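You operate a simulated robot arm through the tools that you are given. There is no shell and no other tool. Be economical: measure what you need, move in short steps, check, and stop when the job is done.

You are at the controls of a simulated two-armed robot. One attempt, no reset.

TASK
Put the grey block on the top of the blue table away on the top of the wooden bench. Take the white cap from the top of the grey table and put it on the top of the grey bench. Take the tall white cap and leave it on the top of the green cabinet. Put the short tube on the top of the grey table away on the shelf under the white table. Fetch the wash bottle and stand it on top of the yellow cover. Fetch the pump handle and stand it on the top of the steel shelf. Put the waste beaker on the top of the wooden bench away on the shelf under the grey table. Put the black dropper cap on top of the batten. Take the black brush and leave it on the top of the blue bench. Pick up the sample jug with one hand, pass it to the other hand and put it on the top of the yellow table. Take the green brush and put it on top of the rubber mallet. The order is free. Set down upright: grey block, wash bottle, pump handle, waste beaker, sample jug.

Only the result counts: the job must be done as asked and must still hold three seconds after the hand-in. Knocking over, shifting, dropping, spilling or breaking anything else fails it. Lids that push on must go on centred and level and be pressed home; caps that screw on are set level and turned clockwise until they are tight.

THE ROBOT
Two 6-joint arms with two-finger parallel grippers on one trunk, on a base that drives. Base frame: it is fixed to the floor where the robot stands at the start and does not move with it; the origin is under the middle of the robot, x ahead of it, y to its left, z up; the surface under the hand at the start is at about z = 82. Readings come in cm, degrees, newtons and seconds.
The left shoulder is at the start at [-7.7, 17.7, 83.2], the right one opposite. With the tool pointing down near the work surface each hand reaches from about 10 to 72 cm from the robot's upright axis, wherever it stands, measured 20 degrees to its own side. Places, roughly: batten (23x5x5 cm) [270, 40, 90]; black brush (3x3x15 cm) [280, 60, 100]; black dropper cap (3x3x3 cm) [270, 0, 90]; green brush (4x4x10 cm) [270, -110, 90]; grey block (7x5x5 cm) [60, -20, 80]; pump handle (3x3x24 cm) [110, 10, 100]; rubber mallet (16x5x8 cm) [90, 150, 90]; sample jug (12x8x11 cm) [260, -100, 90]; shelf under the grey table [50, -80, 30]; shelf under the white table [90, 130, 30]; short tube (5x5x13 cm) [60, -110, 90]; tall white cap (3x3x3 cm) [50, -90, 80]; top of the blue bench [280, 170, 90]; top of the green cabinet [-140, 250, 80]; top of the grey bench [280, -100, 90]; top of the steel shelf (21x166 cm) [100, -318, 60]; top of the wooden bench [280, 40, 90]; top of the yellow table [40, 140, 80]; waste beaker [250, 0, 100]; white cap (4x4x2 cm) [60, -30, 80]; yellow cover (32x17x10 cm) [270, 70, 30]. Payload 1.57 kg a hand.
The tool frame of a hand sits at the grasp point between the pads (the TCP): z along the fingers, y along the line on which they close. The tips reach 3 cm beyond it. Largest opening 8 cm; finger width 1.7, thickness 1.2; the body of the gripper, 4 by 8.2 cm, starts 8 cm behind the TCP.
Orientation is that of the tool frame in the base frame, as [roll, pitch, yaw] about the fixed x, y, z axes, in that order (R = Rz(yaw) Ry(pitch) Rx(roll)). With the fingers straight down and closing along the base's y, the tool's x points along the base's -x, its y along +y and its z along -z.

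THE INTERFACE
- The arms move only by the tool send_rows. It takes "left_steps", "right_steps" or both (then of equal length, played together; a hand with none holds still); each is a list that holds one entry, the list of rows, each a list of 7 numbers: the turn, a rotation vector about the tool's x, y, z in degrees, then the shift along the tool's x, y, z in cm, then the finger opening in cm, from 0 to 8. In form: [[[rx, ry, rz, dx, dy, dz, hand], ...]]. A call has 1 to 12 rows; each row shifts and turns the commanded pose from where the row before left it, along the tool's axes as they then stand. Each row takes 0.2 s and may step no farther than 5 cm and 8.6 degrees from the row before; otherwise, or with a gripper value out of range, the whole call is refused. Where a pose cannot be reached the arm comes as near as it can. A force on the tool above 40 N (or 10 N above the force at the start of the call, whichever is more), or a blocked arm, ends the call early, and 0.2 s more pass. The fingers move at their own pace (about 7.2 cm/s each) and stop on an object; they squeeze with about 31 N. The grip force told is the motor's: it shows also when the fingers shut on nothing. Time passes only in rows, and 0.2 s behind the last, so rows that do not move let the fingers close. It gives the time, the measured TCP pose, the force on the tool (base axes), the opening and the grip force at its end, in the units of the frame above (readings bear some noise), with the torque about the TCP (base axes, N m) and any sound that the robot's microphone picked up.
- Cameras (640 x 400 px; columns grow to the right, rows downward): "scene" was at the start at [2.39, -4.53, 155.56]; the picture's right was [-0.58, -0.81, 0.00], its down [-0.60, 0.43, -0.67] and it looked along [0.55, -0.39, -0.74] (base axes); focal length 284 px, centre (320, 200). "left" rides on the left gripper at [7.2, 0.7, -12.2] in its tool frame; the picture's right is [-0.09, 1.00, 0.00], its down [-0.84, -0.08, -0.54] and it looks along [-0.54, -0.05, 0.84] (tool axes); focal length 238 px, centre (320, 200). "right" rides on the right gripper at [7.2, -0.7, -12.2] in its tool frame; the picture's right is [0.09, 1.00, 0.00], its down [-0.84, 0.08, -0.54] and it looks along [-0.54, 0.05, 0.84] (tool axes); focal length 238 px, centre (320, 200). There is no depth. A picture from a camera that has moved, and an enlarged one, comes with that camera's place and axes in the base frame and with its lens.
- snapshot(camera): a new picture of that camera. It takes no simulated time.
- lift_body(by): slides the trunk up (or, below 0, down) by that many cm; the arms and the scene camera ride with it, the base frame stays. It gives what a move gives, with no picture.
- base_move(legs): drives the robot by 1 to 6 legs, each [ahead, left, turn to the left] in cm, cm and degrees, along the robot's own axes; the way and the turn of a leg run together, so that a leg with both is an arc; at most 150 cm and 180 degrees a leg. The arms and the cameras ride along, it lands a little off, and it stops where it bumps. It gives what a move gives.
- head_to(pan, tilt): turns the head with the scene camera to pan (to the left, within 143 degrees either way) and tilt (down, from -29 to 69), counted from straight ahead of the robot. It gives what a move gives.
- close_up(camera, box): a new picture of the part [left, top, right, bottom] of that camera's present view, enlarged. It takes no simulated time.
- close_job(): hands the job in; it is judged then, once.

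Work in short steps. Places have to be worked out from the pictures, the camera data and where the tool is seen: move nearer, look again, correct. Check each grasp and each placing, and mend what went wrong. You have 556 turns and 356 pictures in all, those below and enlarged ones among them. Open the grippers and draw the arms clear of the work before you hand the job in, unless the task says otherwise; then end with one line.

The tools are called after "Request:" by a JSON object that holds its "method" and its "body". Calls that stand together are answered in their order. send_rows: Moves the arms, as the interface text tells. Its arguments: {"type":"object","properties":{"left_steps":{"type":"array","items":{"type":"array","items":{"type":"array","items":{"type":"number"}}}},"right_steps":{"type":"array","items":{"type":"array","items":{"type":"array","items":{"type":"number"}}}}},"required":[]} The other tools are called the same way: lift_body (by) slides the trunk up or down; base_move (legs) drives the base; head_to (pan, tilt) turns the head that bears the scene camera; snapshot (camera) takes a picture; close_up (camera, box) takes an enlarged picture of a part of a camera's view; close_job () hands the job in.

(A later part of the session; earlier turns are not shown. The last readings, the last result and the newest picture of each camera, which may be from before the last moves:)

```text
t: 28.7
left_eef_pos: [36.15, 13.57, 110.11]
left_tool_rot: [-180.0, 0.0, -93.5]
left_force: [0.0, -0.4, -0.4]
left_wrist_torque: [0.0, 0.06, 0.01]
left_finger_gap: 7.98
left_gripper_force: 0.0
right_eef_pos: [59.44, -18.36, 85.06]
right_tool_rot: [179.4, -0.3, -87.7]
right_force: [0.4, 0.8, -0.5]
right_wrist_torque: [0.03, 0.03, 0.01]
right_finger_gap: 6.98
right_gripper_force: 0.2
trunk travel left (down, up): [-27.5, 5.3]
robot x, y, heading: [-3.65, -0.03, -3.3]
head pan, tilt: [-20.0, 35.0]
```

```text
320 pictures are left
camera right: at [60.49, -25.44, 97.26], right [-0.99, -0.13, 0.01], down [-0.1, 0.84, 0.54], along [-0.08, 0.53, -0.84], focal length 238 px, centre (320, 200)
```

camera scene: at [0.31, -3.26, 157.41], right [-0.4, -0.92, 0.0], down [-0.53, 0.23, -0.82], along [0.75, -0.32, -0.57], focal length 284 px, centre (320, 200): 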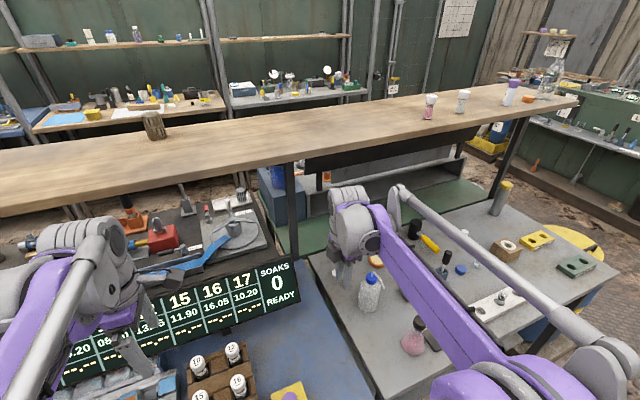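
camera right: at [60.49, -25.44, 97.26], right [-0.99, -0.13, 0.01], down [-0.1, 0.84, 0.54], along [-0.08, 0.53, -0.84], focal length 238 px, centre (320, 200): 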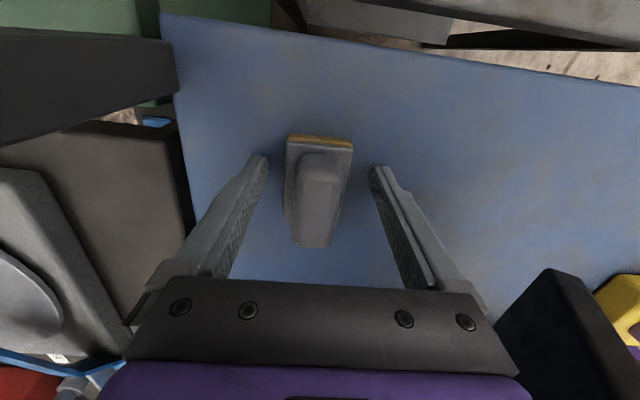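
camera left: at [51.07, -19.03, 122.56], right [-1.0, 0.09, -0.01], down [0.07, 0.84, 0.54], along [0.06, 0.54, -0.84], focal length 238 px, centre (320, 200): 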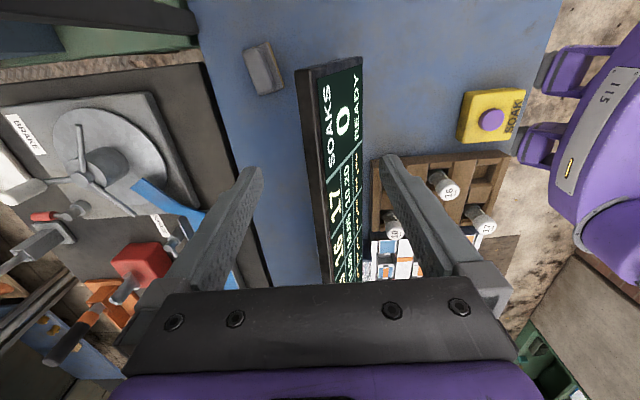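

Close on the plate.

Request:
{"method": "send_rows", "body": {"right_steps": [[[0, 0, 0, 0, 0, 0, 1], [0, 0, 0, 0, 0, 0, 1], [0, 0, 0, 0, 0, 0, 1], [0, 0, 0, 0, 0, 0, 1]]]}}

```text
t: 29.7
left_eef_pos: [36.28, 13.55, 110.1]
left_tool_rot: [-179.9, 0.0, -93.4]
left_force: [-0.3, 0.1, 0.6]
left_wrist_torque: [-0.03, 0.05, -0.02]
left_finger_gap: 8.02
left_gripper_force: 0.0
right_eef_pos: [59.44, -18.39, 85.14]
right_tool_rot: [179.4, -0.4, -87.9]
right_force: [-0.4, -0.6, 0.3]
right_wrist_torque: [0.02, -0.01, -0.01]
right_finger_gap: 4.13
right_gripper_force: 31.0
trunk travel left (down, up): [-27.5, 5.3]
robot x, y, heading: [-3.57, 0.06, -3.4]
head pan, tilt: [-20.0, 35.0]
```

Gripped at 4.13 cm (the plate). Lift and pull back.

Request:
{"method": "send_rows", "body": {"right_steps": [[[0, 0, 0, 0, 0, -2, 1], [0, 0, 0, 0, 0, -3, 1], [0, 0, 0, 0, 0, -4, 1], [0, 0, 0, 0, 0, -4, 1], [0, 0, 0, 0.5, 4.5, 0, 1], [0, 0, 0, 0.5, 4.5, 0, 1], [0, 0, 0, 0.5, 4.5, 0, 1], [0, 0, 0, 0.5, 4.5, -2, 1]]]}}

Request:
{"method": "snapshot", "body": {"camera": "right"}}

```text
t: 31.0
left_eef_pos: [36.26, 13.47, 109.99]
left_tool_rot: [179.8, 0.0, -93.3]
left_force: [-0.5, 1.5, -0.5]
left_wrist_torque: [0.0, -0.01, -0.02]
left_finger_gap: 8.0
left_gripper_force: 0.1
right_eef_pos: [53.16, -19.72, 97.96]
right_tool_rot: [-179.4, -0.5, -88.0]
right_force: [16.8, -3.2, -7.7]
right_wrist_torque: [-0.09, 0.15, -0.28]
right_finger_gap: 4.52
right_gripper_force: 19.6
trunk travel left (down, up): [-27.5, 5.3]
robot x, y, heading: [-3.24, 0.03, -3.4]
head pan, tilt: [-20.0, 35.0]
stopped in row 6 (right hand): the force on the tool passed its limit at 66 N (the readings are from after the stop); the commanded pose is now the measured one
```

```text
319 pictures are left
camera right: at [53.91, -26.72, 110.37], right [-0.99, -0.13, -0.01], down [-0.11, 0.84, 0.53], along [-0.06, 0.53, -0.85], focal length 238 px, centre (320, 200)
```

right: 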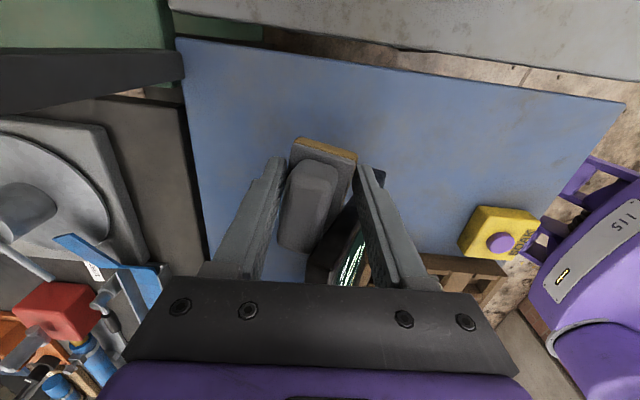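

The block touched the scoreboard's back while pulling back. I ease forward, slide toward -y past the board's end, then check the board and grip.

Request:
{"method": "send_rows", "body": {"right_steps": [[[0, 0, 0, 0, -1.5, 0, 1], [0, 0, 0, 0, -1.5, 0, 1], [0, 0, 0, 3, -0.5, 0, 1], [0, 0, 0, 3, 0, 0, 1], [0, 0, 0, 3, 0, -1, 1]]]}}

Request:
{"method": "snapshot", "body": {"camera": "right"}}

Request:
{"method": "snapshot", "body": {"camera": "scene"}}

```text
t: 32.2
left_eef_pos: [36.15, 13.55, 110.0]
left_tool_rot: [179.9, 0.0, -93.3]
left_force: [-0.3, 0.0, -1.3]
left_wrist_torque: [0.0, 0.02, 0.03]
left_finger_gap: 8.01
left_gripper_force: 0.1
right_eef_pos: [56.56, -28.35, 99.45]
right_tool_rot: [-179.4, -0.4, -87.9]
right_force: [-0.3, -0.6, -0.3]
right_wrist_torque: [0.01, 0.01, -0.02]
right_finger_gap: 4.31
right_gripper_force: 30.6
trunk travel left (down, up): [-27.5, 5.3]
robot x, y, heading: [-3.5, -0.11, -3.4]
head pan, tilt: [-20.0, 35.0]
```

```text
318 pictures are left
camera right: at [57.41, -35.43, 111.74], right [-0.99, -0.13, -0.01], down [-0.11, 0.84, 0.54], along [-0.06, 0.53, -0.84], focal length 238 px, centre (320, 200)
```

right: 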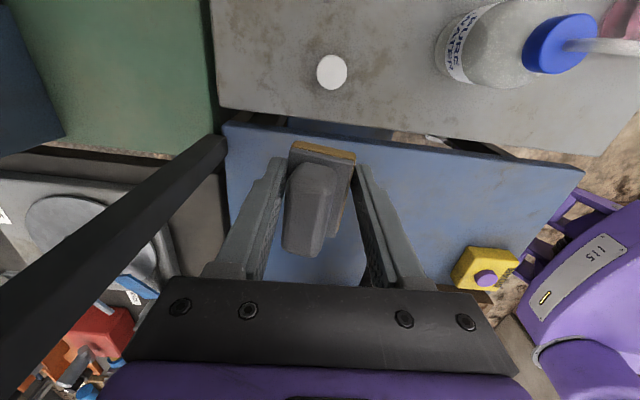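

```text
317 pictures are left
camera scene: at [0.49, -3.34, 157.41], right [-0.4, -0.92, 0.0], down [-0.53, 0.23, -0.82], along [0.75, -0.32, -0.57], focal length 284 px, centre (320, 200)
```

scene: 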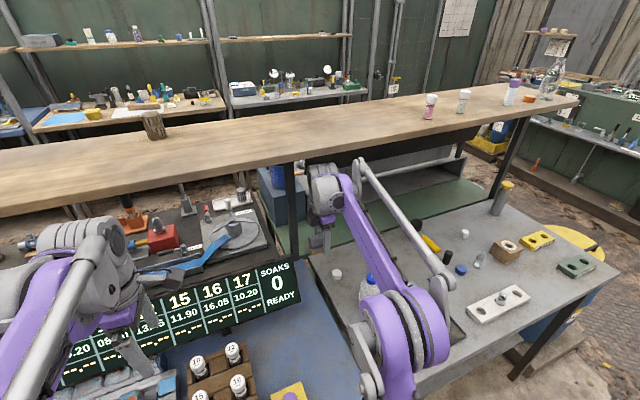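

The board looks unmoved and the block is still gripped. Pull back toward the robot while rising.

Request:
{"method": "send_rows", "body": {"right_steps": [[[0, 0, 0, -0.5, 4.5, 0, 1], [0, 0, 0, -0.5, 4, -2.5, 1], [0, 0, 0, -0.5, 4, -2.5, 1], [0, 0, 0, 0, 4, -2.5, 1], [0, 0, 0, 0, 4, -2, 1]]]}}

Request:
{"method": "snapshot", "body": {"camera": "right"}}

```text
t: 33.4
left_eef_pos: [36.06, 13.62, 110.0]
left_tool_rot: [-179.9, 0.0, -93.3]
left_force: [-0.8, -0.9, 0.9]
left_wrist_torque: [-0.02, 0.0, 0.02]
left_finger_gap: 7.98
left_gripper_force: 0.0
right_eef_pos: [35.58, -27.61, 109.06]
right_tool_rot: [-179.5, -0.5, -88.0]
right_force: [-0.2, -0.6, -0.7]
right_wrist_torque: [-0.03, -0.04, -0.01]
right_finger_gap: 4.31
right_gripper_force: 31.2
trunk travel left (down, up): [-27.5, 5.3]
robot x, y, heading: [-3.48, -0.15, -3.4]
head pan, tilt: [-20.0, 35.0]
```

```text
316 pictures are left
camera right: at [36.42, -34.65, 121.33], right [-0.99, -0.13, -0.01], down [-0.11, 0.84, 0.53], along [-0.06, 0.53, -0.85], focal length 238 px, centre (320, 200)
```

right: 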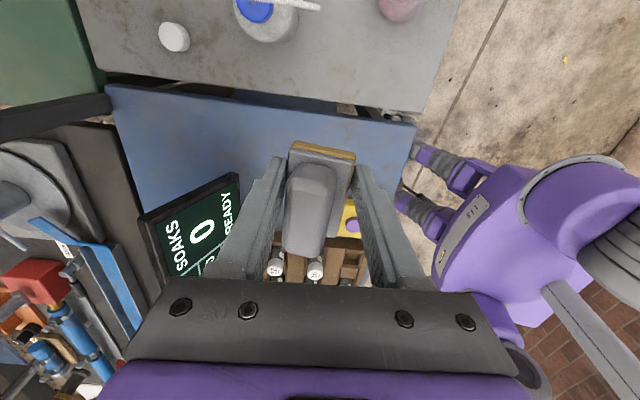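

Block secure. Now shift the base right by ~42 cm (and straighten) so the left hand can take the wash bottle.

Request:
{"method": "base_move", "body": {"legs": [[0, -42, 3.4]]}}

Request:
{"method": "head_to", "body": {"pan": -15, "tilt": 50}}

Request:
{"method": "snapshot", "body": {"camera": "scene"}}

Request:
{"method": "snapshot", "body": {"camera": "left"}}

```text
t: 36.2
left_eef_pos: [33.65, -3.92, 110.04]
left_tool_rot: [-180.0, 0.2, -91.5]
left_force: [-0.1, 0.2, 0.4]
left_wrist_torque: [0.03, 0.05, 0.02]
left_finger_gap: 7.99
left_gripper_force: 0.1
right_eef_pos: [34.68, -45.02, 108.9]
right_tool_rot: [-179.5, -0.3, -86.1]
right_force: [-0.1, 0.3, -1.0]
right_wrist_torque: [0.0, -0.02, 0.0]
right_finger_gap: 4.2
right_gripper_force: 30.8
trunk travel left (down, up): [-27.5, 5.3]
robot x, y, heading: [-5.75, -18.32, -1.2]
head pan, tilt: [-20.0, 35.0]
stopped in leg 1: the robot was blocked; the commanded pose is now the measured one
```

```text
t: 37.0
left_eef_pos: [33.62, -3.64, 109.98]
left_tool_rot: [180.0, 0.0, -91.5]
left_force: [-0.5, -0.3, 0.4]
left_wrist_torque: [-0.02, -0.01, 0.04]
left_finger_gap: 7.99
left_gripper_force: 0.2
right_eef_pos: [34.64, -44.72, 109.1]
right_tool_rot: [-179.5, -0.6, -86.1]
right_force: [-0.2, -0.5, -0.4]
right_wrist_torque: [0.0, 0.01, 0.02]
right_finger_gap: 4.2
right_gripper_force: 31.5
trunk travel left (down, up): [-27.5, 5.3]
robot x, y, heading: [-5.57, -18.41, -1.5]
head pan, tilt: [-15.0, 50.0]
```

```text
315 pictures are left
camera scene: at [-2.23, -20.52, 155.24], right [-0.28, -0.96, 0.0], down [-0.73, 0.22, -0.64], along [0.62, -0.18, -0.77], focal length 284 px, centre (320, 200)
```

scene: 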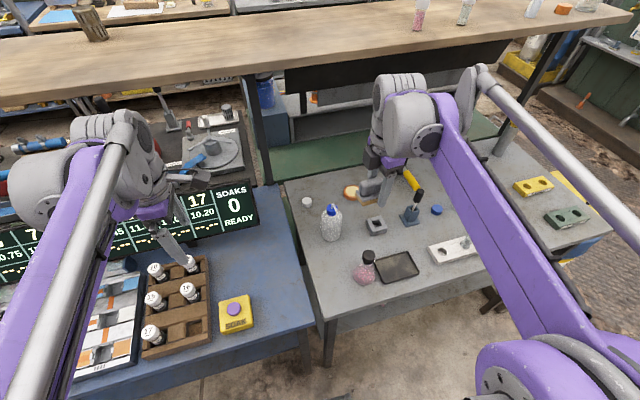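

```text
314 pictures are left
camera left: at [32.82, -10.86, 122.24], right [-0.99, 0.12, 0.0], down [0.1, 0.83, 0.54], along [0.06, 0.54, -0.84], focal length 238 px, centre (320, 200)
```

left: 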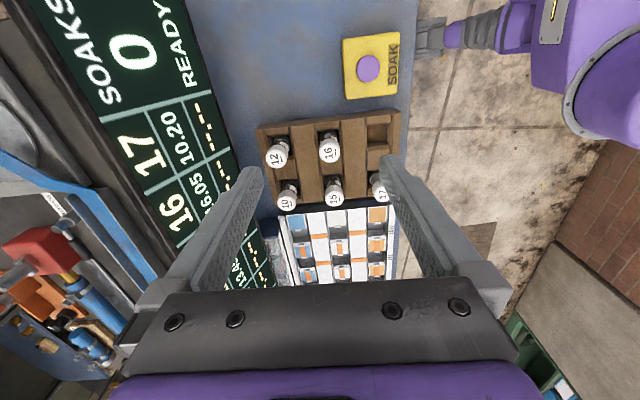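

The base bumped a table leg. Back off, go right, and come in again a little farther out.

Request:
{"method": "base_move", "body": {"legs": [[-15, 0, 1.4], [0, -27, 0], [8, 0, 0]]}}

Request:
{"method": "snapshot", "body": {"camera": "scene"}}

```text
t: 41.5
left_eef_pos: [26.89, -29.66, 110.06]
left_tool_rot: [-179.9, 0.0, -89.9]
left_force: [-0.4, 0.7, 0.1]
left_wrist_torque: [0.0, 0.03, -0.03]
left_finger_gap: 7.98
left_gripper_force: 0.1
right_eef_pos: [28.95, -70.57, 108.92]
right_tool_rot: [-179.5, -0.4, -84.5]
right_force: [-0.1, -0.2, -0.9]
right_wrist_torque: [-0.01, 0.02, 0.0]
right_finger_gap: 4.16
right_gripper_force: 31.4
trunk travel left (down, up): [-27.5, 5.3]
robot x, y, heading: [-11.91, -45.48, 0.3]
head pan, tilt: [-15.0, 50.0]
```

```text
313 pictures are left
camera scene: at [-8.49, -47.47, 155.23], right [-0.26, -0.97, 0.0], down [-0.74, 0.2, -0.64], along [0.62, -0.17, -0.77], focal length 284 px, centre (320, 200)
```

scene: 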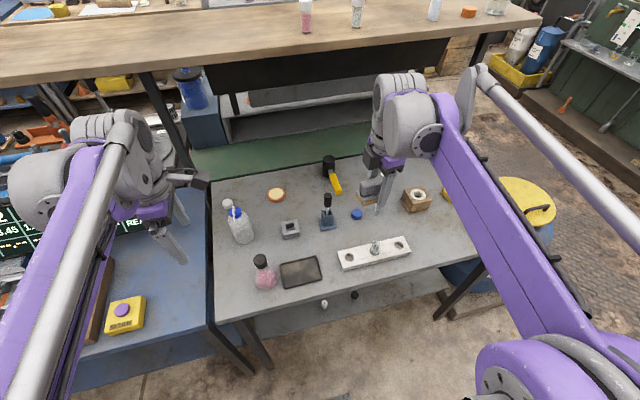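

The base is well placed. The bottle stands at about (41,-38). I'll grasp it horizontally (useful for placing under the bench), coming diagonally from the left to avoid the pink flask, camera on top. First turn the left hand: yaw, then pitch to horizontal.

Request:
{"method": "send_rows", "body": {"left_steps": [[[0, 0, -7.5, 0, 0, 0, 8], [0, 0, -7.5, 0, 0, 0, 8], [0, 0, -7.5, 0, 0, 0, 8], [0, 0, -7.5, 0, 0, 0, 8], [0, 0, -7.5, 0, 0, 0, 8], [0, 0, -7.5, 0, 0, 0, 8]]]}}

Request:
{"method": "send_rows", "body": {"left_steps": [[[0, 8.2, 0, 0, 0, 0, 8], [0, 8.2, 0, 0, 0, 0, 8], [0, 8.2, 0, 0, 0, 0, 8], [0, 8.2, 0, 0, 0, 0, 8], [0, 8.2, 0, 0, 0, 0, 8], [0, 8.2, 0, 0, 0, 0, 8], [0, 8.2, 0, 0, 0, 0, 8], [0, 8.2, 0, 0, 0, 0, 8], [0, 8.2, 0, 0, 0, 0, 8], [0, 8.1, 0, 0, 0, 0, 8], [0, 8.1, 0, 0, 0, 0, 8]]]}}

Request:
{"method": "snapshot", "body": {"camera": "scene"}}

Request:
{"method": "snapshot", "body": {"camera": "left"}}

```text
t: 43.0
left_eef_pos: [26.84, -29.53, 110.0]
left_tool_rot: [179.9, 0.1, -44.7]
left_force: [-0.6, -0.9, -0.1]
left_wrist_torque: [0.03, 0.0, 0.0]
left_finger_gap: 7.99
left_gripper_force: 0.1
right_eef_pos: [29.06, -70.67, 108.93]
right_tool_rot: [-179.5, -0.6, -84.6]
right_force: [-0.1, -0.7, -0.4]
right_wrist_torque: [-0.03, 0.0, 0.01]
right_finger_gap: 4.18
right_gripper_force: 31.4
trunk travel left (down, up): [-27.5, 5.3]
robot x, y, heading: [-12.05, -45.51, 0.3]
head pan, tilt: [-15.0, 50.0]
```

```text
t: 45.4
left_eef_pos: [26.95, -29.47, 109.94]
left_tool_rot: [-5.8, -89.9, 140.9]
left_force: [0.0, -1.1, -0.5]
left_wrist_torque: [0.05, 0.04, -0.05]
left_finger_gap: 7.98
left_gripper_force: 0.0
right_eef_pos: [29.1, -70.62, 109.06]
right_tool_rot: [-179.5, -0.4, -84.5]
right_force: [0.5, 0.7, -1.1]
right_wrist_torque: [-0.01, -0.02, 0.01]
right_finger_gap: 4.18
right_gripper_force: 31.1
trunk travel left (down, up): [-27.5, 5.3]
robot x, y, heading: [-11.94, -45.59, 0.2]
head pan, tilt: [-15.0, 50.0]
```

```text
312 pictures are left
camera scene: at [-8.46, -47.41, 155.24], right [-0.26, -0.97, 0.0], down [-0.74, 0.2, -0.64], along [0.62, -0.17, -0.77], focal length 284 px, centre (320, 200)
```

scene: 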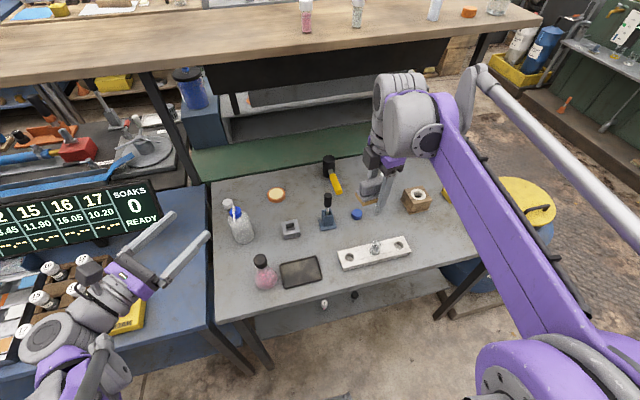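

```text
311 pictures are left
camera left: at [17.86, -21.43, 117.21], right [-0.7, -0.71, -0.09], down [-0.33, 0.44, -0.84], along [0.63, -0.56, -0.54], focal length 238 px, centre (320, 200)
```

left: 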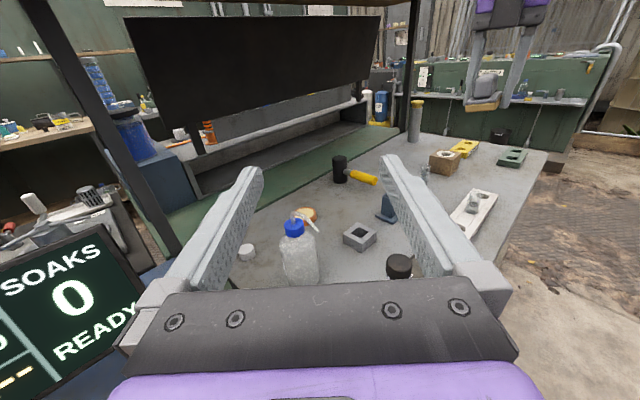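

The left hand is horizontal with the camera on top and sees the bottle at about (43,-38). Lower it to z≈88.

Request:
{"method": "send_rows", "body": {"left_steps": [[[0, 0, 0, -4.4, 0, 0, 8], [0, 0, 0, -4.4, 0, 0, 8], [0, 0, 0, -4.4, 0, 0, 8], [0, 0, 0, -4.4, 0, 0, 8], [0, 0, 0, -4.2, 0, 0, 8]]]}}

Request:
{"method": "snapshot", "body": {"camera": "left"}}

Request:
{"method": "snapshot", "body": {"camera": "scene"}}

```text
t: 46.5
left_eef_pos: [30.39, -27.85, 92.32]
left_tool_rot: [170.4, -89.9, -35.4]
left_force: [0.2, 0.3, 0.1]
left_wrist_torque: [0.0, -0.01, -0.04]
left_finger_gap: 8.01
left_gripper_force: 0.1
left hand out of reach, approached as far as the arm can: row 4, 5
right_eef_pos: [29.03, -70.57, 109.09]
right_tool_rot: [-179.7, -0.5, -84.4]
right_force: [-1.0, -0.2, 0.2]
right_wrist_torque: [-0.04, -0.01, 0.01]
right_finger_gap: 4.18
right_gripper_force: 31.2
trunk travel left (down, up): [-27.5, 5.3]
robot x, y, heading: [-11.93, -45.42, 0.2]
head pan, tilt: [-15.0, 50.0]
```

```text
310 pictures are left
camera left: at [21.3, -19.84, 99.51], right [-0.7, -0.7, -0.09], down [-0.33, 0.44, -0.84], along [0.63, -0.56, -0.54], focal length 238 px, centre (320, 200)
```

left: 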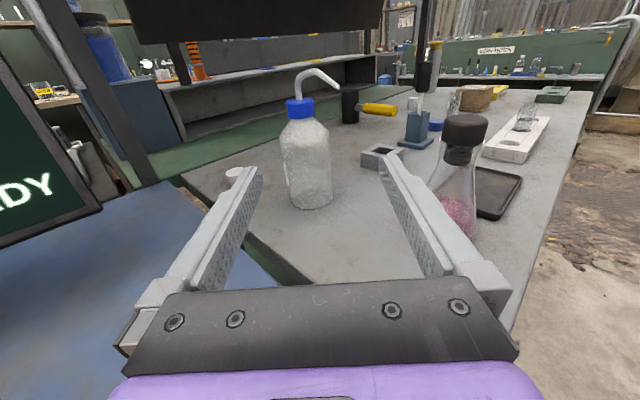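

```text
309 pictures are left
camera scene: at [-8.45, -47.42, 155.24], right [-0.26, -0.97, 0.0], down [-0.74, 0.2, -0.64], along [0.62, -0.17, -0.77], focal length 284 px, centre (320, 200)
```

scene: 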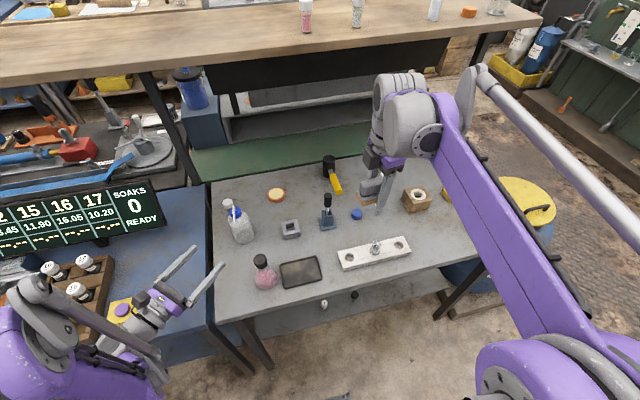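

Bottle centre is ~15.7 cm ahead, 2 cm to the left of the hand axis; body spans z 82–91. Advance partway while lowering to 88.

Request:
{"method": "send_rows", "body": {"left_steps": [[[0, 0, 0, 0, -1, 3, 8], [0, 0, 0, -1.5, -1, 2, 8], [0, 0, 0, -1.5, 0, 1.5, 8], [0, 0, 0, -1.3, 0, 0, 8]]]}}

Request:
{"method": "snapshot", "body": {"camera": "left"}}

Request:
{"method": "snapshot", "body": {"camera": "scene"}}

```text
t: 47.5
left_eef_pos: [36.09, -31.33, 88.16]
left_tool_rot: [-19.9, -89.9, 155.0]
left_force: [0.3, -0.5, -0.4]
left_wrist_torque: [0.0, -0.02, -0.02]
left_finger_gap: 8.0
left_gripper_force: 0.0
right_eef_pos: [29.11, -70.61, 109.05]
right_tool_rot: [-179.6, -0.4, -84.6]
right_force: [-0.2, 0.3, 0.2]
right_wrist_torque: [0.0, 0.01, 0.01]
right_finger_gap: 4.2
right_gripper_force: 30.9
trunk travel left (down, up): [-27.5, 5.3]
robot x, y, heading: [-11.39, -45.35, -0.2]
head pan, tilt: [-15.0, 50.0]
```

```text
308 pictures are left
camera left: at [27.03, -23.2, 95.42], right [-0.7, -0.71, -0.09], down [-0.33, 0.44, -0.84], along [0.63, -0.56, -0.54], focal length 238 px, centre (320, 200)
```

left: 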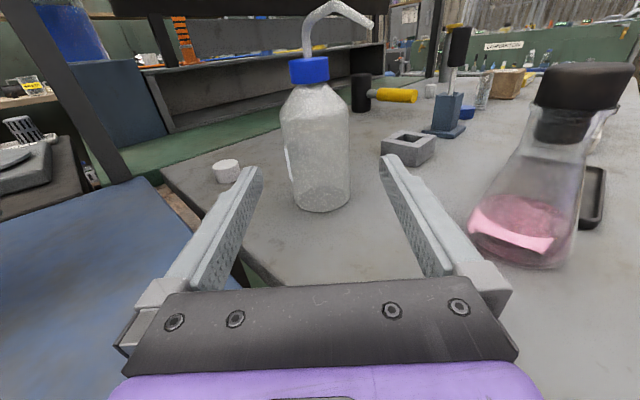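

```text
307 pictures are left
camera scene: at [-8.51, -47.42, 155.24], right [-0.26, -0.97, 0.0], down [-0.74, 0.2, -0.64], along [0.62, -0.17, -0.77], focal length 284 px, centre (320, 200)
```

scene: 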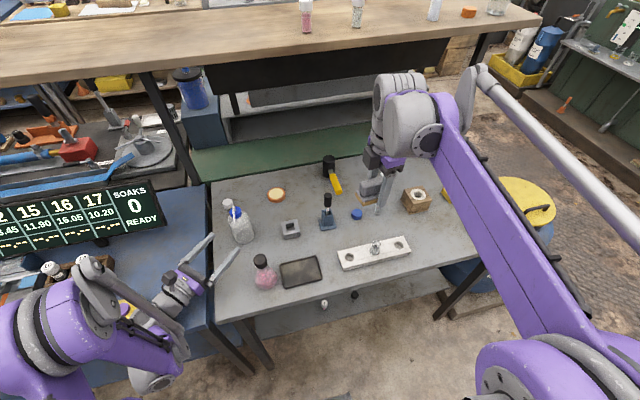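

Bottle is centred in the fingers' path (7 cm wide body). Advance ~9.8 cm with a 0.3 cm correction.

Request:
{"method": "send_rows", "body": {"left_steps": [[[0, 0, 0, 0, -0.3, 3, 8], [0, 0, 0, 0, 0, 3, 8]]]}}

Request:
{"method": "snapshot", "body": {"camera": "left"}}

```text
t: 48.1
left_eef_pos: [40.75, -35.48, 88.01]
left_tool_rot: [-171.0, -90.0, -53.9]
left_force: [0.1, 0.1, -0.4]
left_wrist_torque: [-0.01, 0.0, 0.02]
left_finger_gap: 8.03
left_gripper_force: 0.0
right_eef_pos: [29.11, -70.64, 109.12]
right_tool_rot: [-179.7, -0.4, -84.6]
right_force: [-0.6, 0.4, -0.2]
right_wrist_torque: [0.02, -0.04, 0.0]
right_finger_gap: 4.17
right_gripper_force: 31.2
trunk travel left (down, up): [-27.5, 5.3]
robot x, y, heading: [-11.79, -45.45, 0.1]
head pan, tilt: [-15.0, 50.0]
```

```text
306 pictures are left
camera left: at [31.62, -27.33, 95.31], right [-0.7, -0.71, -0.09], down [-0.33, 0.44, -0.84], along [0.63, -0.56, -0.54], focal length 238 px, centre (320, 200)
```

left: 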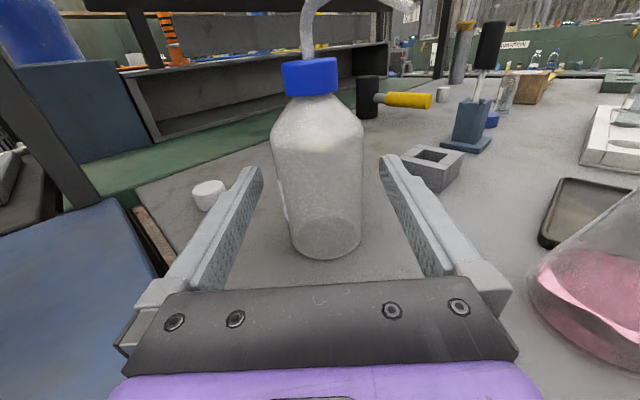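

Still centred. Advance 3.7 cm more and close.

Request:
{"method": "send_rows", "body": {"left_steps": [[[0, 0, 0, 0, 0, 2, 8], [0, 0, 0, 0, 0, 1.7, 8], [0, 0, 0, 0, 0, 0, 5], [0, 0, 0, 0, 0, 0, 5], [0, 0, 0, 0, 0, 0, 5]]]}}

Request:
{"method": "snapshot", "body": {"camera": "left"}}

```text
t: 49.4
left_eef_pos: [43.19, -37.97, 88.22]
left_tool_rot: [4.3, -90.0, 130.7]
left_force: [1.4, -1.1, 0.1]
left_wrist_torque: [0.05, -0.02, -0.02]
left_finger_gap: 5.89
left_gripper_force: 31.3
right_eef_pos: [29.04, -70.66, 109.06]
right_tool_rot: [-179.6, -0.4, -84.6]
right_force: [0.4, -0.4, -0.4]
right_wrist_torque: [0.01, 0.02, 0.02]
right_finger_gap: 4.18
right_gripper_force: 30.5
trunk travel left (down, up): [-27.5, 5.3]
robot x, y, heading: [-11.78, -45.2, 0.0]
head pan, tilt: [-15.0, 50.0]
```

```text
305 pictures are left
camera left: at [34.17, -29.92, 95.45], right [-0.7, -0.71, -0.09], down [-0.33, 0.44, -0.84], along [0.63, -0.56, -0.54], focal length 238 px, centre (320, 200)
```

left: 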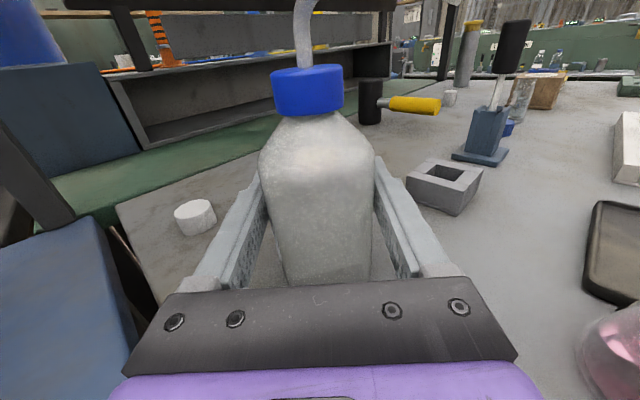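

Bottle is gripped (5.9 cm). Lift straight up 18 cm.

Request:
{"method": "send_rows", "body": {"left_steps": [[[0, 0, 0, 2, 0, 0, 5], [0, 0, 0, 4, 0, 0, 5], [0, 0, 0, 4, 0, 0, 5], [0, 0, 0, 4, 0, 0, 5], [0, 0, 0, 4, 0, 0, 5], [0, 0, 0, 0, 0, -3, 5], [0, 0, 0, 0, 0, -3, 5]]]}}

Request:
{"method": "snapshot", "body": {"camera": "scene"}}

```text
t: 51.0
left_eef_pos: [39.03, -33.81, 106.07]
left_tool_rot: [-97.9, -90.0, -127.0]
left_force: [-0.4, -0.2, -2.4]
left_wrist_torque: [-0.03, -0.04, 0.0]
left_finger_gap: 5.9
left_gripper_force: 31.3
right_eef_pos: [28.99, -70.61, 108.96]
right_tool_rot: [-179.5, -0.5, -84.6]
right_force: [0.0, 1.1, 0.0]
right_wrist_torque: [0.02, 0.02, -0.02]
right_finger_gap: 4.16
right_gripper_force: 30.8
trunk travel left (down, up): [-27.5, 5.3]
robot x, y, heading: [-11.81, -45.36, 0.3]
head pan, tilt: [-15.0, 50.0]
```

```text
304 pictures are left
camera scene: at [-8.57, -47.43, 155.24], right [-0.26, -0.97, 0.0], down [-0.74, 0.2, -0.64], along [0.62, -0.17, -0.77], focal length 284 px, centre (320, 200)
```

scene: 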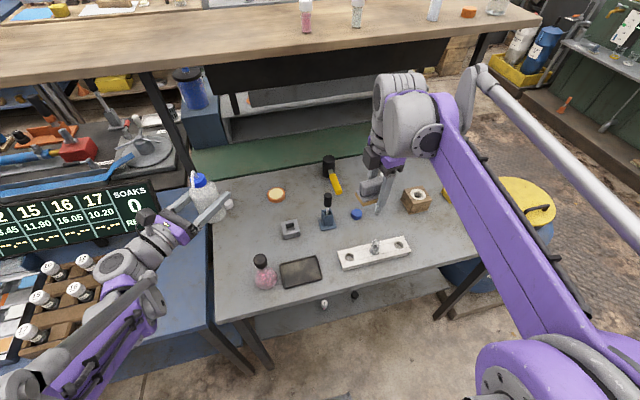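

Both items are held. Drive: back 20 cm, right 150 cm, forward 120 cm, then look ahead.

Request:
{"method": "base_move", "body": {"legs": [[-22, 0, 0], [0, -150, 0]]}}

Request:
{"method": "head_to", "body": {"pan": 0, "tilt": 25}}

Request:
{"method": "snapshot", "body": {"camera": "scene"}}

```text
t: 65.3
left_eef_pos: [14.48, -182.29, 106.09]
left_tool_rot: [-177.0, -89.9, -49.8]
left_force: [0.4, 0.2, -2.6]
left_wrist_torque: [-0.01, -0.01, 0.01]
left_finger_gap: 5.85
left_gripper_force: 30.6
right_eef_pos: [3.02, -218.81, 109.01]
right_tool_rot: [-179.7, -0.6, -86.5]
right_force: [1.1, 0.5, 0.8]
right_wrist_torque: [0.0, 0.0, 0.01]
right_finger_gap: 4.12
right_gripper_force: 30.8
trunk travel left (down, up): [-27.5, 5.3]
robot x, y, heading: [-37.16, -192.34, -1.9]
head pan, tilt: [-15.0, 50.0]
```

```text
t: 66.2
left_eef_pos: [14.49, -182.53, 106.04]
left_tool_rot: [5.8, -90.0, 127.4]
left_force: [-0.1, 0.3, -2.3]
left_wrist_torque: [0.02, -0.03, 0.02]
left_finger_gap: 5.89
left_gripper_force: 31.1
right_eef_pos: [3.19, -218.87, 108.93]
right_tool_rot: [-179.6, -0.5, -86.6]
right_force: [0.7, 0.1, -0.5]
right_wrist_torque: [-0.01, 0.0, -0.03]
right_finger_gap: 4.15
right_gripper_force: 31.1
trunk travel left (down, up): [-27.5, 5.3]
robot x, y, heading: [-37.17, -192.54, -2.0]
head pan, tilt: [0.0, 25.0]
```

```text
303 pictures are left
camera scene: at [-31.73, -192.48, 158.98], right [-0.03, -1.0, 0.0], down [-0.42, 0.01, -0.91], along [0.91, -0.03, -0.42], focal length 284 px, centre (320, 200)
```

scene: 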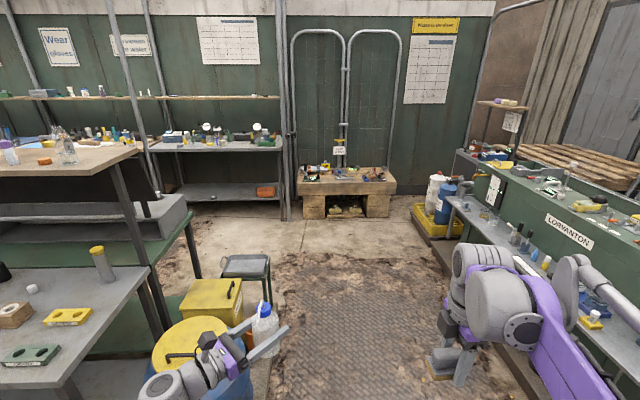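

There is a drum, yellow box and stool on the left (to y≈-168). Shift right 18 cm, then drive forward 150 cm and look.

Request:
{"method": "base_move", "body": {"legs": [[0, -18, 2], [150, 0, 0]]}}

Request:
{"method": "head_to", "body": {"pan": 30, "tilt": 25}}

Request:
{"method": "snapshot", "body": {"camera": "scene"}}

```text
t: 75.3
left_eef_pos: [161.01, -201.12, 105.95]
left_tool_rot: [-178.0, -89.9, -47.9]
left_force: [0.4, 0.0, -2.2]
left_wrist_torque: [-0.02, -0.01, -0.02]
left_finger_gap: 5.87
left_gripper_force: 31.2
right_eef_pos: [150.19, -237.69, 108.98]
right_tool_rot: [-179.6, -0.5, -85.7]
right_force: [-0.2, 0.0, -1.0]
right_wrist_torque: [-0.03, 0.0, 0.03]
right_finger_gap: 4.12
right_gripper_force: 31.2
trunk travel left (down, up): [-27.5, 5.3]
robot x, y, heading: [109.82, -211.5, -1.0]
head pan, tilt: [0.0, 25.0]
```

```text
t: 76.2
left_eef_pos: [161.07, -201.12, 105.93]
left_tool_rot: [8.7, -89.9, 125.2]
left_force: [0.8, 0.2, -1.7]
left_wrist_torque: [0.01, -0.03, -0.01]
left_finger_gap: 5.89
left_gripper_force: 31.2
right_eef_pos: [150.14, -237.7, 109.07]
right_tool_rot: [-179.7, -0.5, -85.7]
right_force: [-0.6, 0.0, -0.9]
right_wrist_torque: [0.04, 0.04, -0.01]
right_finger_gap: 4.13
right_gripper_force: 31.5
trunk travel left (down, up): [-27.5, 5.3]
robot x, y, heading: [109.42, -211.63, -0.8]
head pan, tilt: [30.0, 25.0]
```

```text
302 pictures are left
camera scene: at [113.81, -207.12, 158.99], right [0.48, -0.88, 0.0], down [-0.37, -0.2, -0.91], along [0.79, 0.44, -0.42], focal length 284 px, centre (320, 200)
```

scene: 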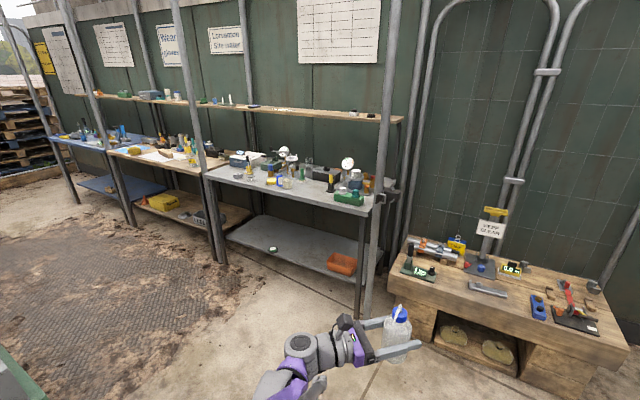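

Now I see the three benches (front edge x≈250) with poles at their boundaries, and the yellow cover on the lower shelf under the wooden bench. Drive forward 70 and left ~225 to face the wooden bench.

Request:
{"method": "base_move", "body": {"legs": [[68, 0, 1], [0, 120, 0], [0, 115, 0]]}}

Request:
{"method": "head_to", "body": {"pan": 0, "tilt": 35}}

Request:
{"method": "snapshot", "body": {"camera": "scene"}}

```text
t: 100.1
left_eef_pos: [224.81, 33.75, 105.96]
left_tool_rot: [-173.3, -90.0, -50.5]
left_force: [0.6, 0.5, -1.9]
left_wrist_torque: [-0.02, -0.05, 0.04]
left_finger_gap: 5.87
left_gripper_force: 30.9
right_eef_pos: [215.55, -3.09, 109.13]
right_tool_rot: [-179.6, -0.6, -83.5]
right_force: [0.4, -0.2, -0.7]
right_wrist_torque: [0.01, 0.01, -0.01]
right_finger_gap: 4.09
right_gripper_force: 30.9
trunk travel left (down, up): [-27.5, 5.3]
robot x, y, heading: [174.13, 21.15, 1.2]
head pan, tilt: [30.0, 25.0]
```

```text
t: 101.0
left_eef_pos: [224.92, 33.79, 106.16]
left_tool_rot: [-168.1, -90.0, -55.6]
left_force: [-0.3, 0.0, -1.5]
left_wrist_torque: [0.0, 0.0, -0.03]
left_finger_gap: 5.91
left_gripper_force: 31.3
right_eef_pos: [215.44, -3.12, 108.95]
right_tool_rot: [-179.5, -0.4, -83.5]
right_force: [-1.0, -0.4, -1.5]
right_wrist_torque: [-0.02, -0.02, 0.0]
right_finger_gap: 4.09
right_gripper_force: 30.8
trunk travel left (down, up): [-27.5, 5.3]
robot x, y, heading: [174.42, 21.33, 1.3]
head pan, tilt: [0.0, 35.0]
```

```text
301 pictures are left
camera scene: at [178.86, 21.34, 157.41], right [0.02, -1.0, 0.0], down [-0.57, -0.01, -0.82], along [0.82, 0.02, -0.57], focal length 284 px, centre (320, 200)
```

scene: 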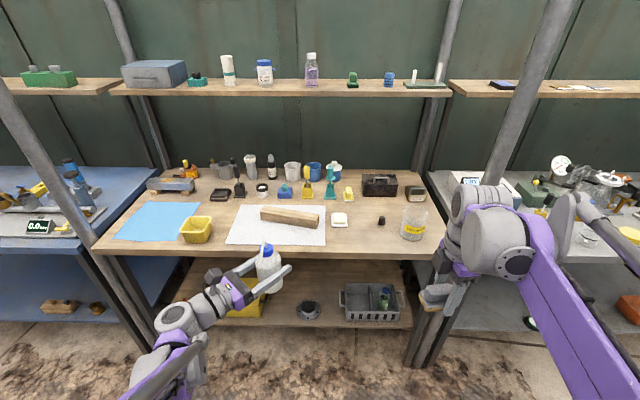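

Excellent view of the wooden bench. I enlarge it to identify the black brush, and choose a free spot for the block.

Request:
{"method": "close_up", "body": {"camera": "scene", "box": [130, 140, 450, 260]}}

Request:
{"method": "close_up", "body": {"camera": "scene", "box": [80, 240, 420, 340]}}

```text
2.00 times, centred on (290, 200) of scene
camera zoom: at [178.86, 21.34, 157.41], right [0.02, -1.0, 0.0], down [-0.57, -0.01, -0.82], along [0.82, 0.02, -0.57], focal length 568 px, centre (380, 200)
```

zoom: 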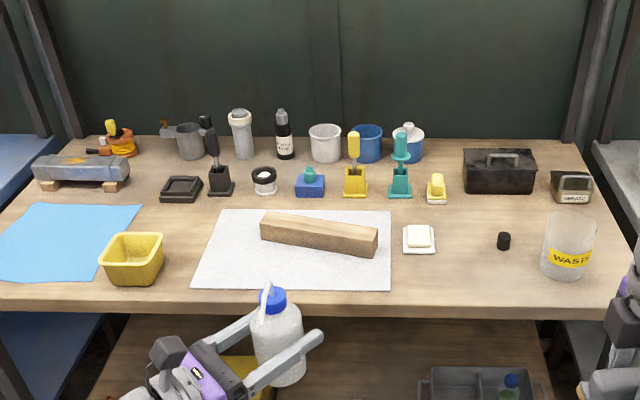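

```text
1.88 times, centred on (250, 290) of scene
camera zoom: at [178.86, 21.34, 157.41], right [0.02, -1.0, 0.0], down [-0.57, -0.01, -0.82], along [0.82, 0.02, -0.57], focal length 535 px, centre (452, 31)
```

zoom: 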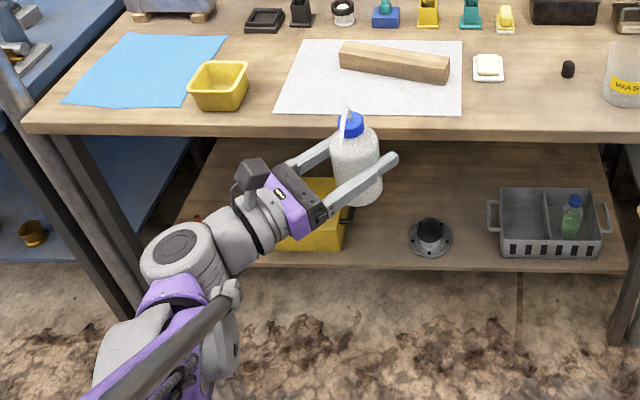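

Targets: block to a free spot near (255.5, 7) on the wooden bench. Black brush stands in a black holder; dropper cap ≈(263,0). Drive forward 30 cm with hands high.

Request:
{"method": "base_move", "body": {"legs": [[30, 0, -1.3]]}}

Request:
{"method": "snapshot", "body": {"camera": "right"}}

Request:
{"method": "snapshot", "body": {"camera": "scene"}}

```text
t: 103.1
left_eef_pos: [254.94, 32.96, 105.96]
left_tool_rot: [2.8, -90.0, 132.2]
left_force: [0.2, -0.5, -2.4]
left_wrist_torque: [0.0, -0.05, -0.02]
left_finger_gap: 5.88
left_gripper_force: 30.9
right_eef_pos: [244.84, -3.81, 109.02]
right_tool_rot: [-179.6, -0.5, -84.7]
right_force: [-0.3, -1.2, -1.5]
right_wrist_torque: [-0.01, 0.03, 0.0]
right_finger_gap: 4.12
right_gripper_force: 31.0
trunk travel left (down, up): [-27.5, 5.3]
robot x, y, heading: [203.88, 21.41, -0.1]
head pan, tilt: [0.0, 35.0]
```

```text
298 pictures are left
camera right: at [246.03, -10.76, 121.24], right [-0.98, -0.18, -0.01], down [-0.16, 0.83, 0.53], along [-0.09, 0.53, -0.84], focal length 238 px, centre (320, 200)
```

right: 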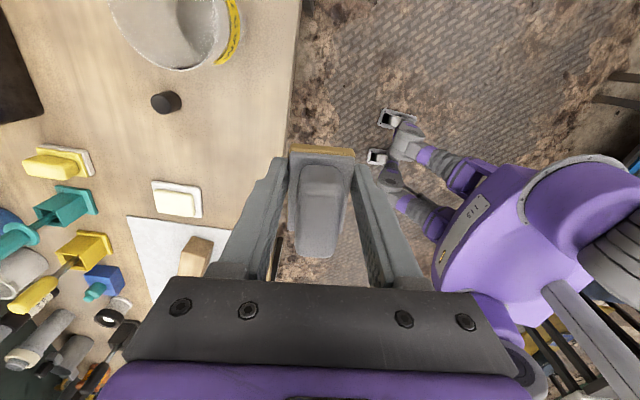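

```text
297 pictures are left
camera scene: at [208.72, 21.53, 157.4], right [0.0, -1.0, 0.0], down [-0.57, 0.0, -0.82], along [0.82, 0.0, -0.57], focal length 284 px, centre (320, 200)
```

scene: 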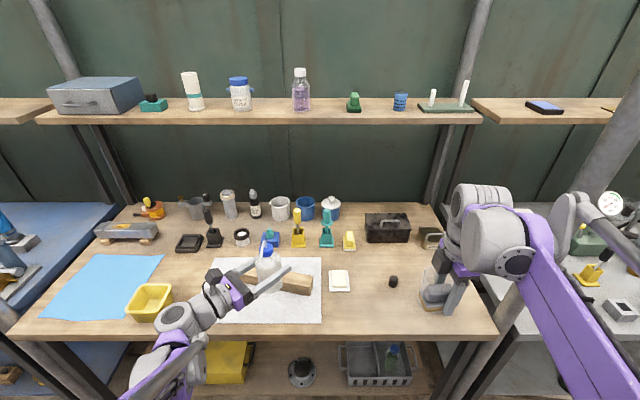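

Triangulation gives the bench top at z≈86 and the dropper cap at (265.7,-0.9). Move the block over (256,6.5) and down to z≈94.

Request:
{"method": "send_rows", "body": {"right_steps": [[[0, 0, 0, -2.3, -3, 0, 1], [0, 0, 0, -2.3, -3, 0, 1], [0, 0, 0, -2.3, -3, 0, 1], [0, 0, 0, -2.3, -3, 0, 1], [0, 0, 0, 0, 0, 4, 1], [0, 0, 0, 0, 0, 4, 1], [0, 0, 0, 0, 0, 4, 1], [0, 0, 0, 0, 0, 3, 1]]]}}

Request:
{"method": "snapshot", "body": {"camera": "right"}}

Request:
{"method": "snapshot", "body": {"camera": "scene"}}

```text
t: 104.9
left_eef_pos: [255.03, 32.95, 106.0]
left_tool_rot: [6.1, -90.0, 128.9]
left_force: [0.1, 0.6, -2.3]
left_wrist_torque: [-0.02, 0.0, 0.01]
left_finger_gap: 5.88
left_gripper_force: 31.4
right_eef_pos: [256.08, 6.6, 93.75]
right_tool_rot: [-179.7, -0.4, -84.7]
right_force: [0.8, -0.8, -0.4]
right_wrist_torque: [-0.04, 0.02, 0.02]
right_finger_gap: 4.08
right_gripper_force: 30.9
trunk travel left (down, up): [-27.5, 5.3]
robot x, y, heading: [203.81, 21.52, 0.0]
head pan, tilt: [0.0, 35.0]
```

```text
296 pictures are left
camera right: at [257.15, -0.42, 105.99], right [-0.98, -0.18, -0.01], down [-0.16, 0.83, 0.54], along [-0.09, 0.53, -0.84], focal length 238 px, centre (320, 200)
```

right: 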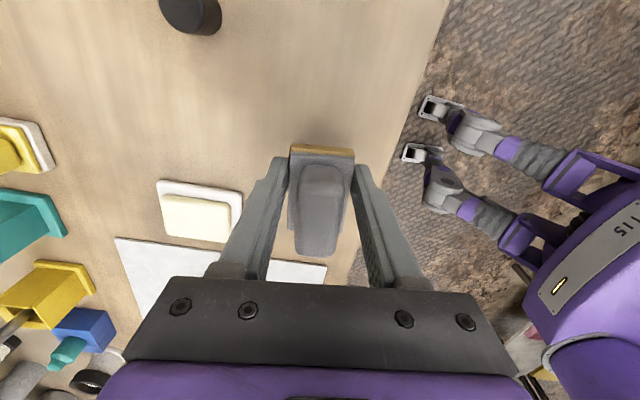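

```text
295 pictures are left
camera scene: at [208.73, 21.52, 157.41], right [0.0, -1.0, 0.0], down [-0.57, 0.0, -0.82], along [0.82, 0.0, -0.57], focal length 284 px, centre (320, 200)
```

scene: 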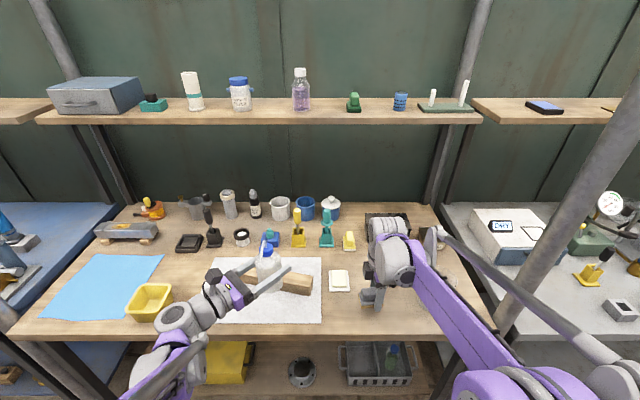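

Position is good. Lower onto the bench in small final steps.

Request:
{"method": "send_rows", "body": {"right_steps": [[[0, 0, 0, 0, 0, 3, 1], [0, 0, 0, 0, 0, 1, 1], [0, 0, 0, 0, 0, 0.4, 1], [0, 0, 0, 0, 0, 0, 1]]]}}

```text
t: 105.9
left_eef_pos: [255.02, 33.02, 106.07]
left_tool_rot: [13.9, -89.9, 121.2]
left_force: [0.0, -0.1, -2.4]
left_wrist_torque: [0.01, 0.01, -0.01]
left_finger_gap: 5.89
left_gripper_force: 31.2
right_eef_pos: [256.06, 6.59, 89.4]
right_tool_rot: [-179.6, -0.4, -84.8]
right_force: [-0.3, -0.1, -0.6]
right_wrist_torque: [0.0, -0.01, -0.01]
right_finger_gap: 4.09
right_gripper_force: 30.3
trunk travel left (down, up): [-27.5, 5.3]
robot x, y, heading: [204.12, 21.8, -0.1]
head pan, tilt: [0.0, 35.0]
```

No contact yet; continue in 0.3 cm steps.

Request:
{"method": "send_rows", "body": {"right_steps": [[[0, 0, 0, 0, 0, 0.3, 1], [0, 0, 0, 0, 0, 0.3, 1], [0, 0, 0, 0, 0, 0, 1]]]}}

Request:
{"method": "snapshot", "body": {"camera": "right"}}

```text
t: 106.7
left_eef_pos: [255.07, 33.09, 106.11]
left_tool_rot: [-166.4, -90.0, -58.6]
left_force: [0.1, 0.4, -2.5]
left_wrist_torque: [0.0, 0.02, 0.02]
left_finger_gap: 5.87
left_gripper_force: 31.6
right_eef_pos: [256.08, 6.52, 89.06]
right_tool_rot: [-179.6, -0.4, -84.8]
right_force: [-0.8, 0.7, 0.1]
right_wrist_torque: [-0.02, -0.01, -0.01]
right_finger_gap: 4.09
right_gripper_force: 31.0
trunk travel left (down, up): [-27.5, 5.3]
robot x, y, heading: [203.87, 21.52, -0.2]
head pan, tilt: [0.0, 35.0]
```

```text
294 pictures are left
camera right: at [257.24, -0.53, 101.29], right [-0.98, -0.18, -0.01], down [-0.16, 0.83, 0.53], along [-0.09, 0.53, -0.84], focal length 238 px, centre (320, 200)
```

right: 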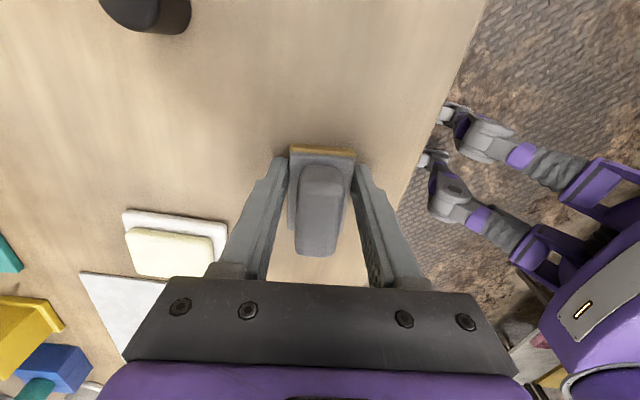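

Request:
{"method": "send_rows", "body": {"right_steps": [[[0, 0, 0, 0, 0, 0.3, 1], [0, 0, 0, 0, 0, 0.3, 1], [0, 0, 0, 0, 0, 0.3, 1], [0, 0, 0, 0, 0, 0, 1]]]}}

```text
t: 107.2
left_eef_pos: [254.92, 33.12, 106.11]
left_tool_rot: [-74.0, -89.8, -150.9]
left_force: [-0.2, -0.8, -2.4]
left_wrist_torque: [-0.01, -0.03, 0.03]
left_finger_gap: 5.88
left_gripper_force: 31.4
right_eef_pos: [256.04, 6.46, 89.07]
right_tool_rot: [-179.4, -0.5, -84.6]
right_force: [1.2, 0.3, 25.1]
right_wrist_torque: [0.11, 0.65, 0.03]
right_finger_gap: 4.07
right_gripper_force: 30.9
trunk travel left (down, up): [-27.5, 5.3]
robot x, y, heading: [203.92, 21.31, -0.1]
head pan, tilt: [0.0, 35.0]
stopped in row 2 (right hand): the force on the tool passed its limit at 48 N (the readings are from after the stop); the commanded pose is now the measured one
```

Contact at z≈89 (bench top ≈86). Open and lift away.

Request:
{"method": "send_rows", "body": {"right_steps": [[[0, 0, 0, 0, 0, -0.1, 4.6], [0, 0, 0, 0, 0, 0, 5.8], [0, 0, 0, 0, 0, 0, 5.8], [0, 0, 0, 0, 0, -3, 5.8], [0, 0, 0, 0, 0, -4, 5.8], [0, 0, 0, 0, 0, -5, 5.8]]]}}

Request:
{"method": "snapshot", "body": {"camera": "right"}}

```text
t: 108.6
left_eef_pos: [254.95, 33.13, 106.04]
left_tool_rot: [47.1, -90.0, 87.8]
left_force: [0.5, 0.3, -2.1]
left_wrist_torque: [0.01, -0.03, 0.02]
left_finger_gap: 5.86
left_gripper_force: 31.4
right_eef_pos: [255.85, 6.29, 100.84]
right_tool_rot: [-179.4, -0.6, -84.7]
right_force: [0.2, -0.9, -0.4]
right_wrist_torque: [0.01, -0.02, 0.01]
right_finger_gap: 5.82
right_gripper_force: 0.0
trunk travel left (down, up): [-27.5, 5.3]
robot x, y, heading: [203.69, 21.54, -0.2]
head pan, tilt: [0.0, 35.0]
```

```text
293 pictures are left
camera right: at [257.06, -0.72, 112.98], right [-0.98, -0.18, -0.01], down [-0.16, 0.83, 0.53], along [-0.09, 0.53, -0.85], focal length 238 px, centre (320, 200)
```

right: 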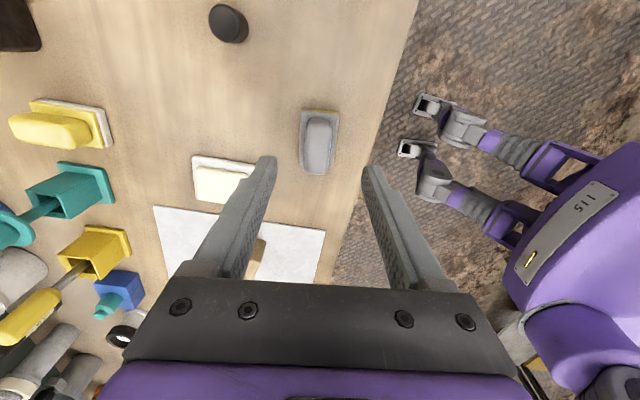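

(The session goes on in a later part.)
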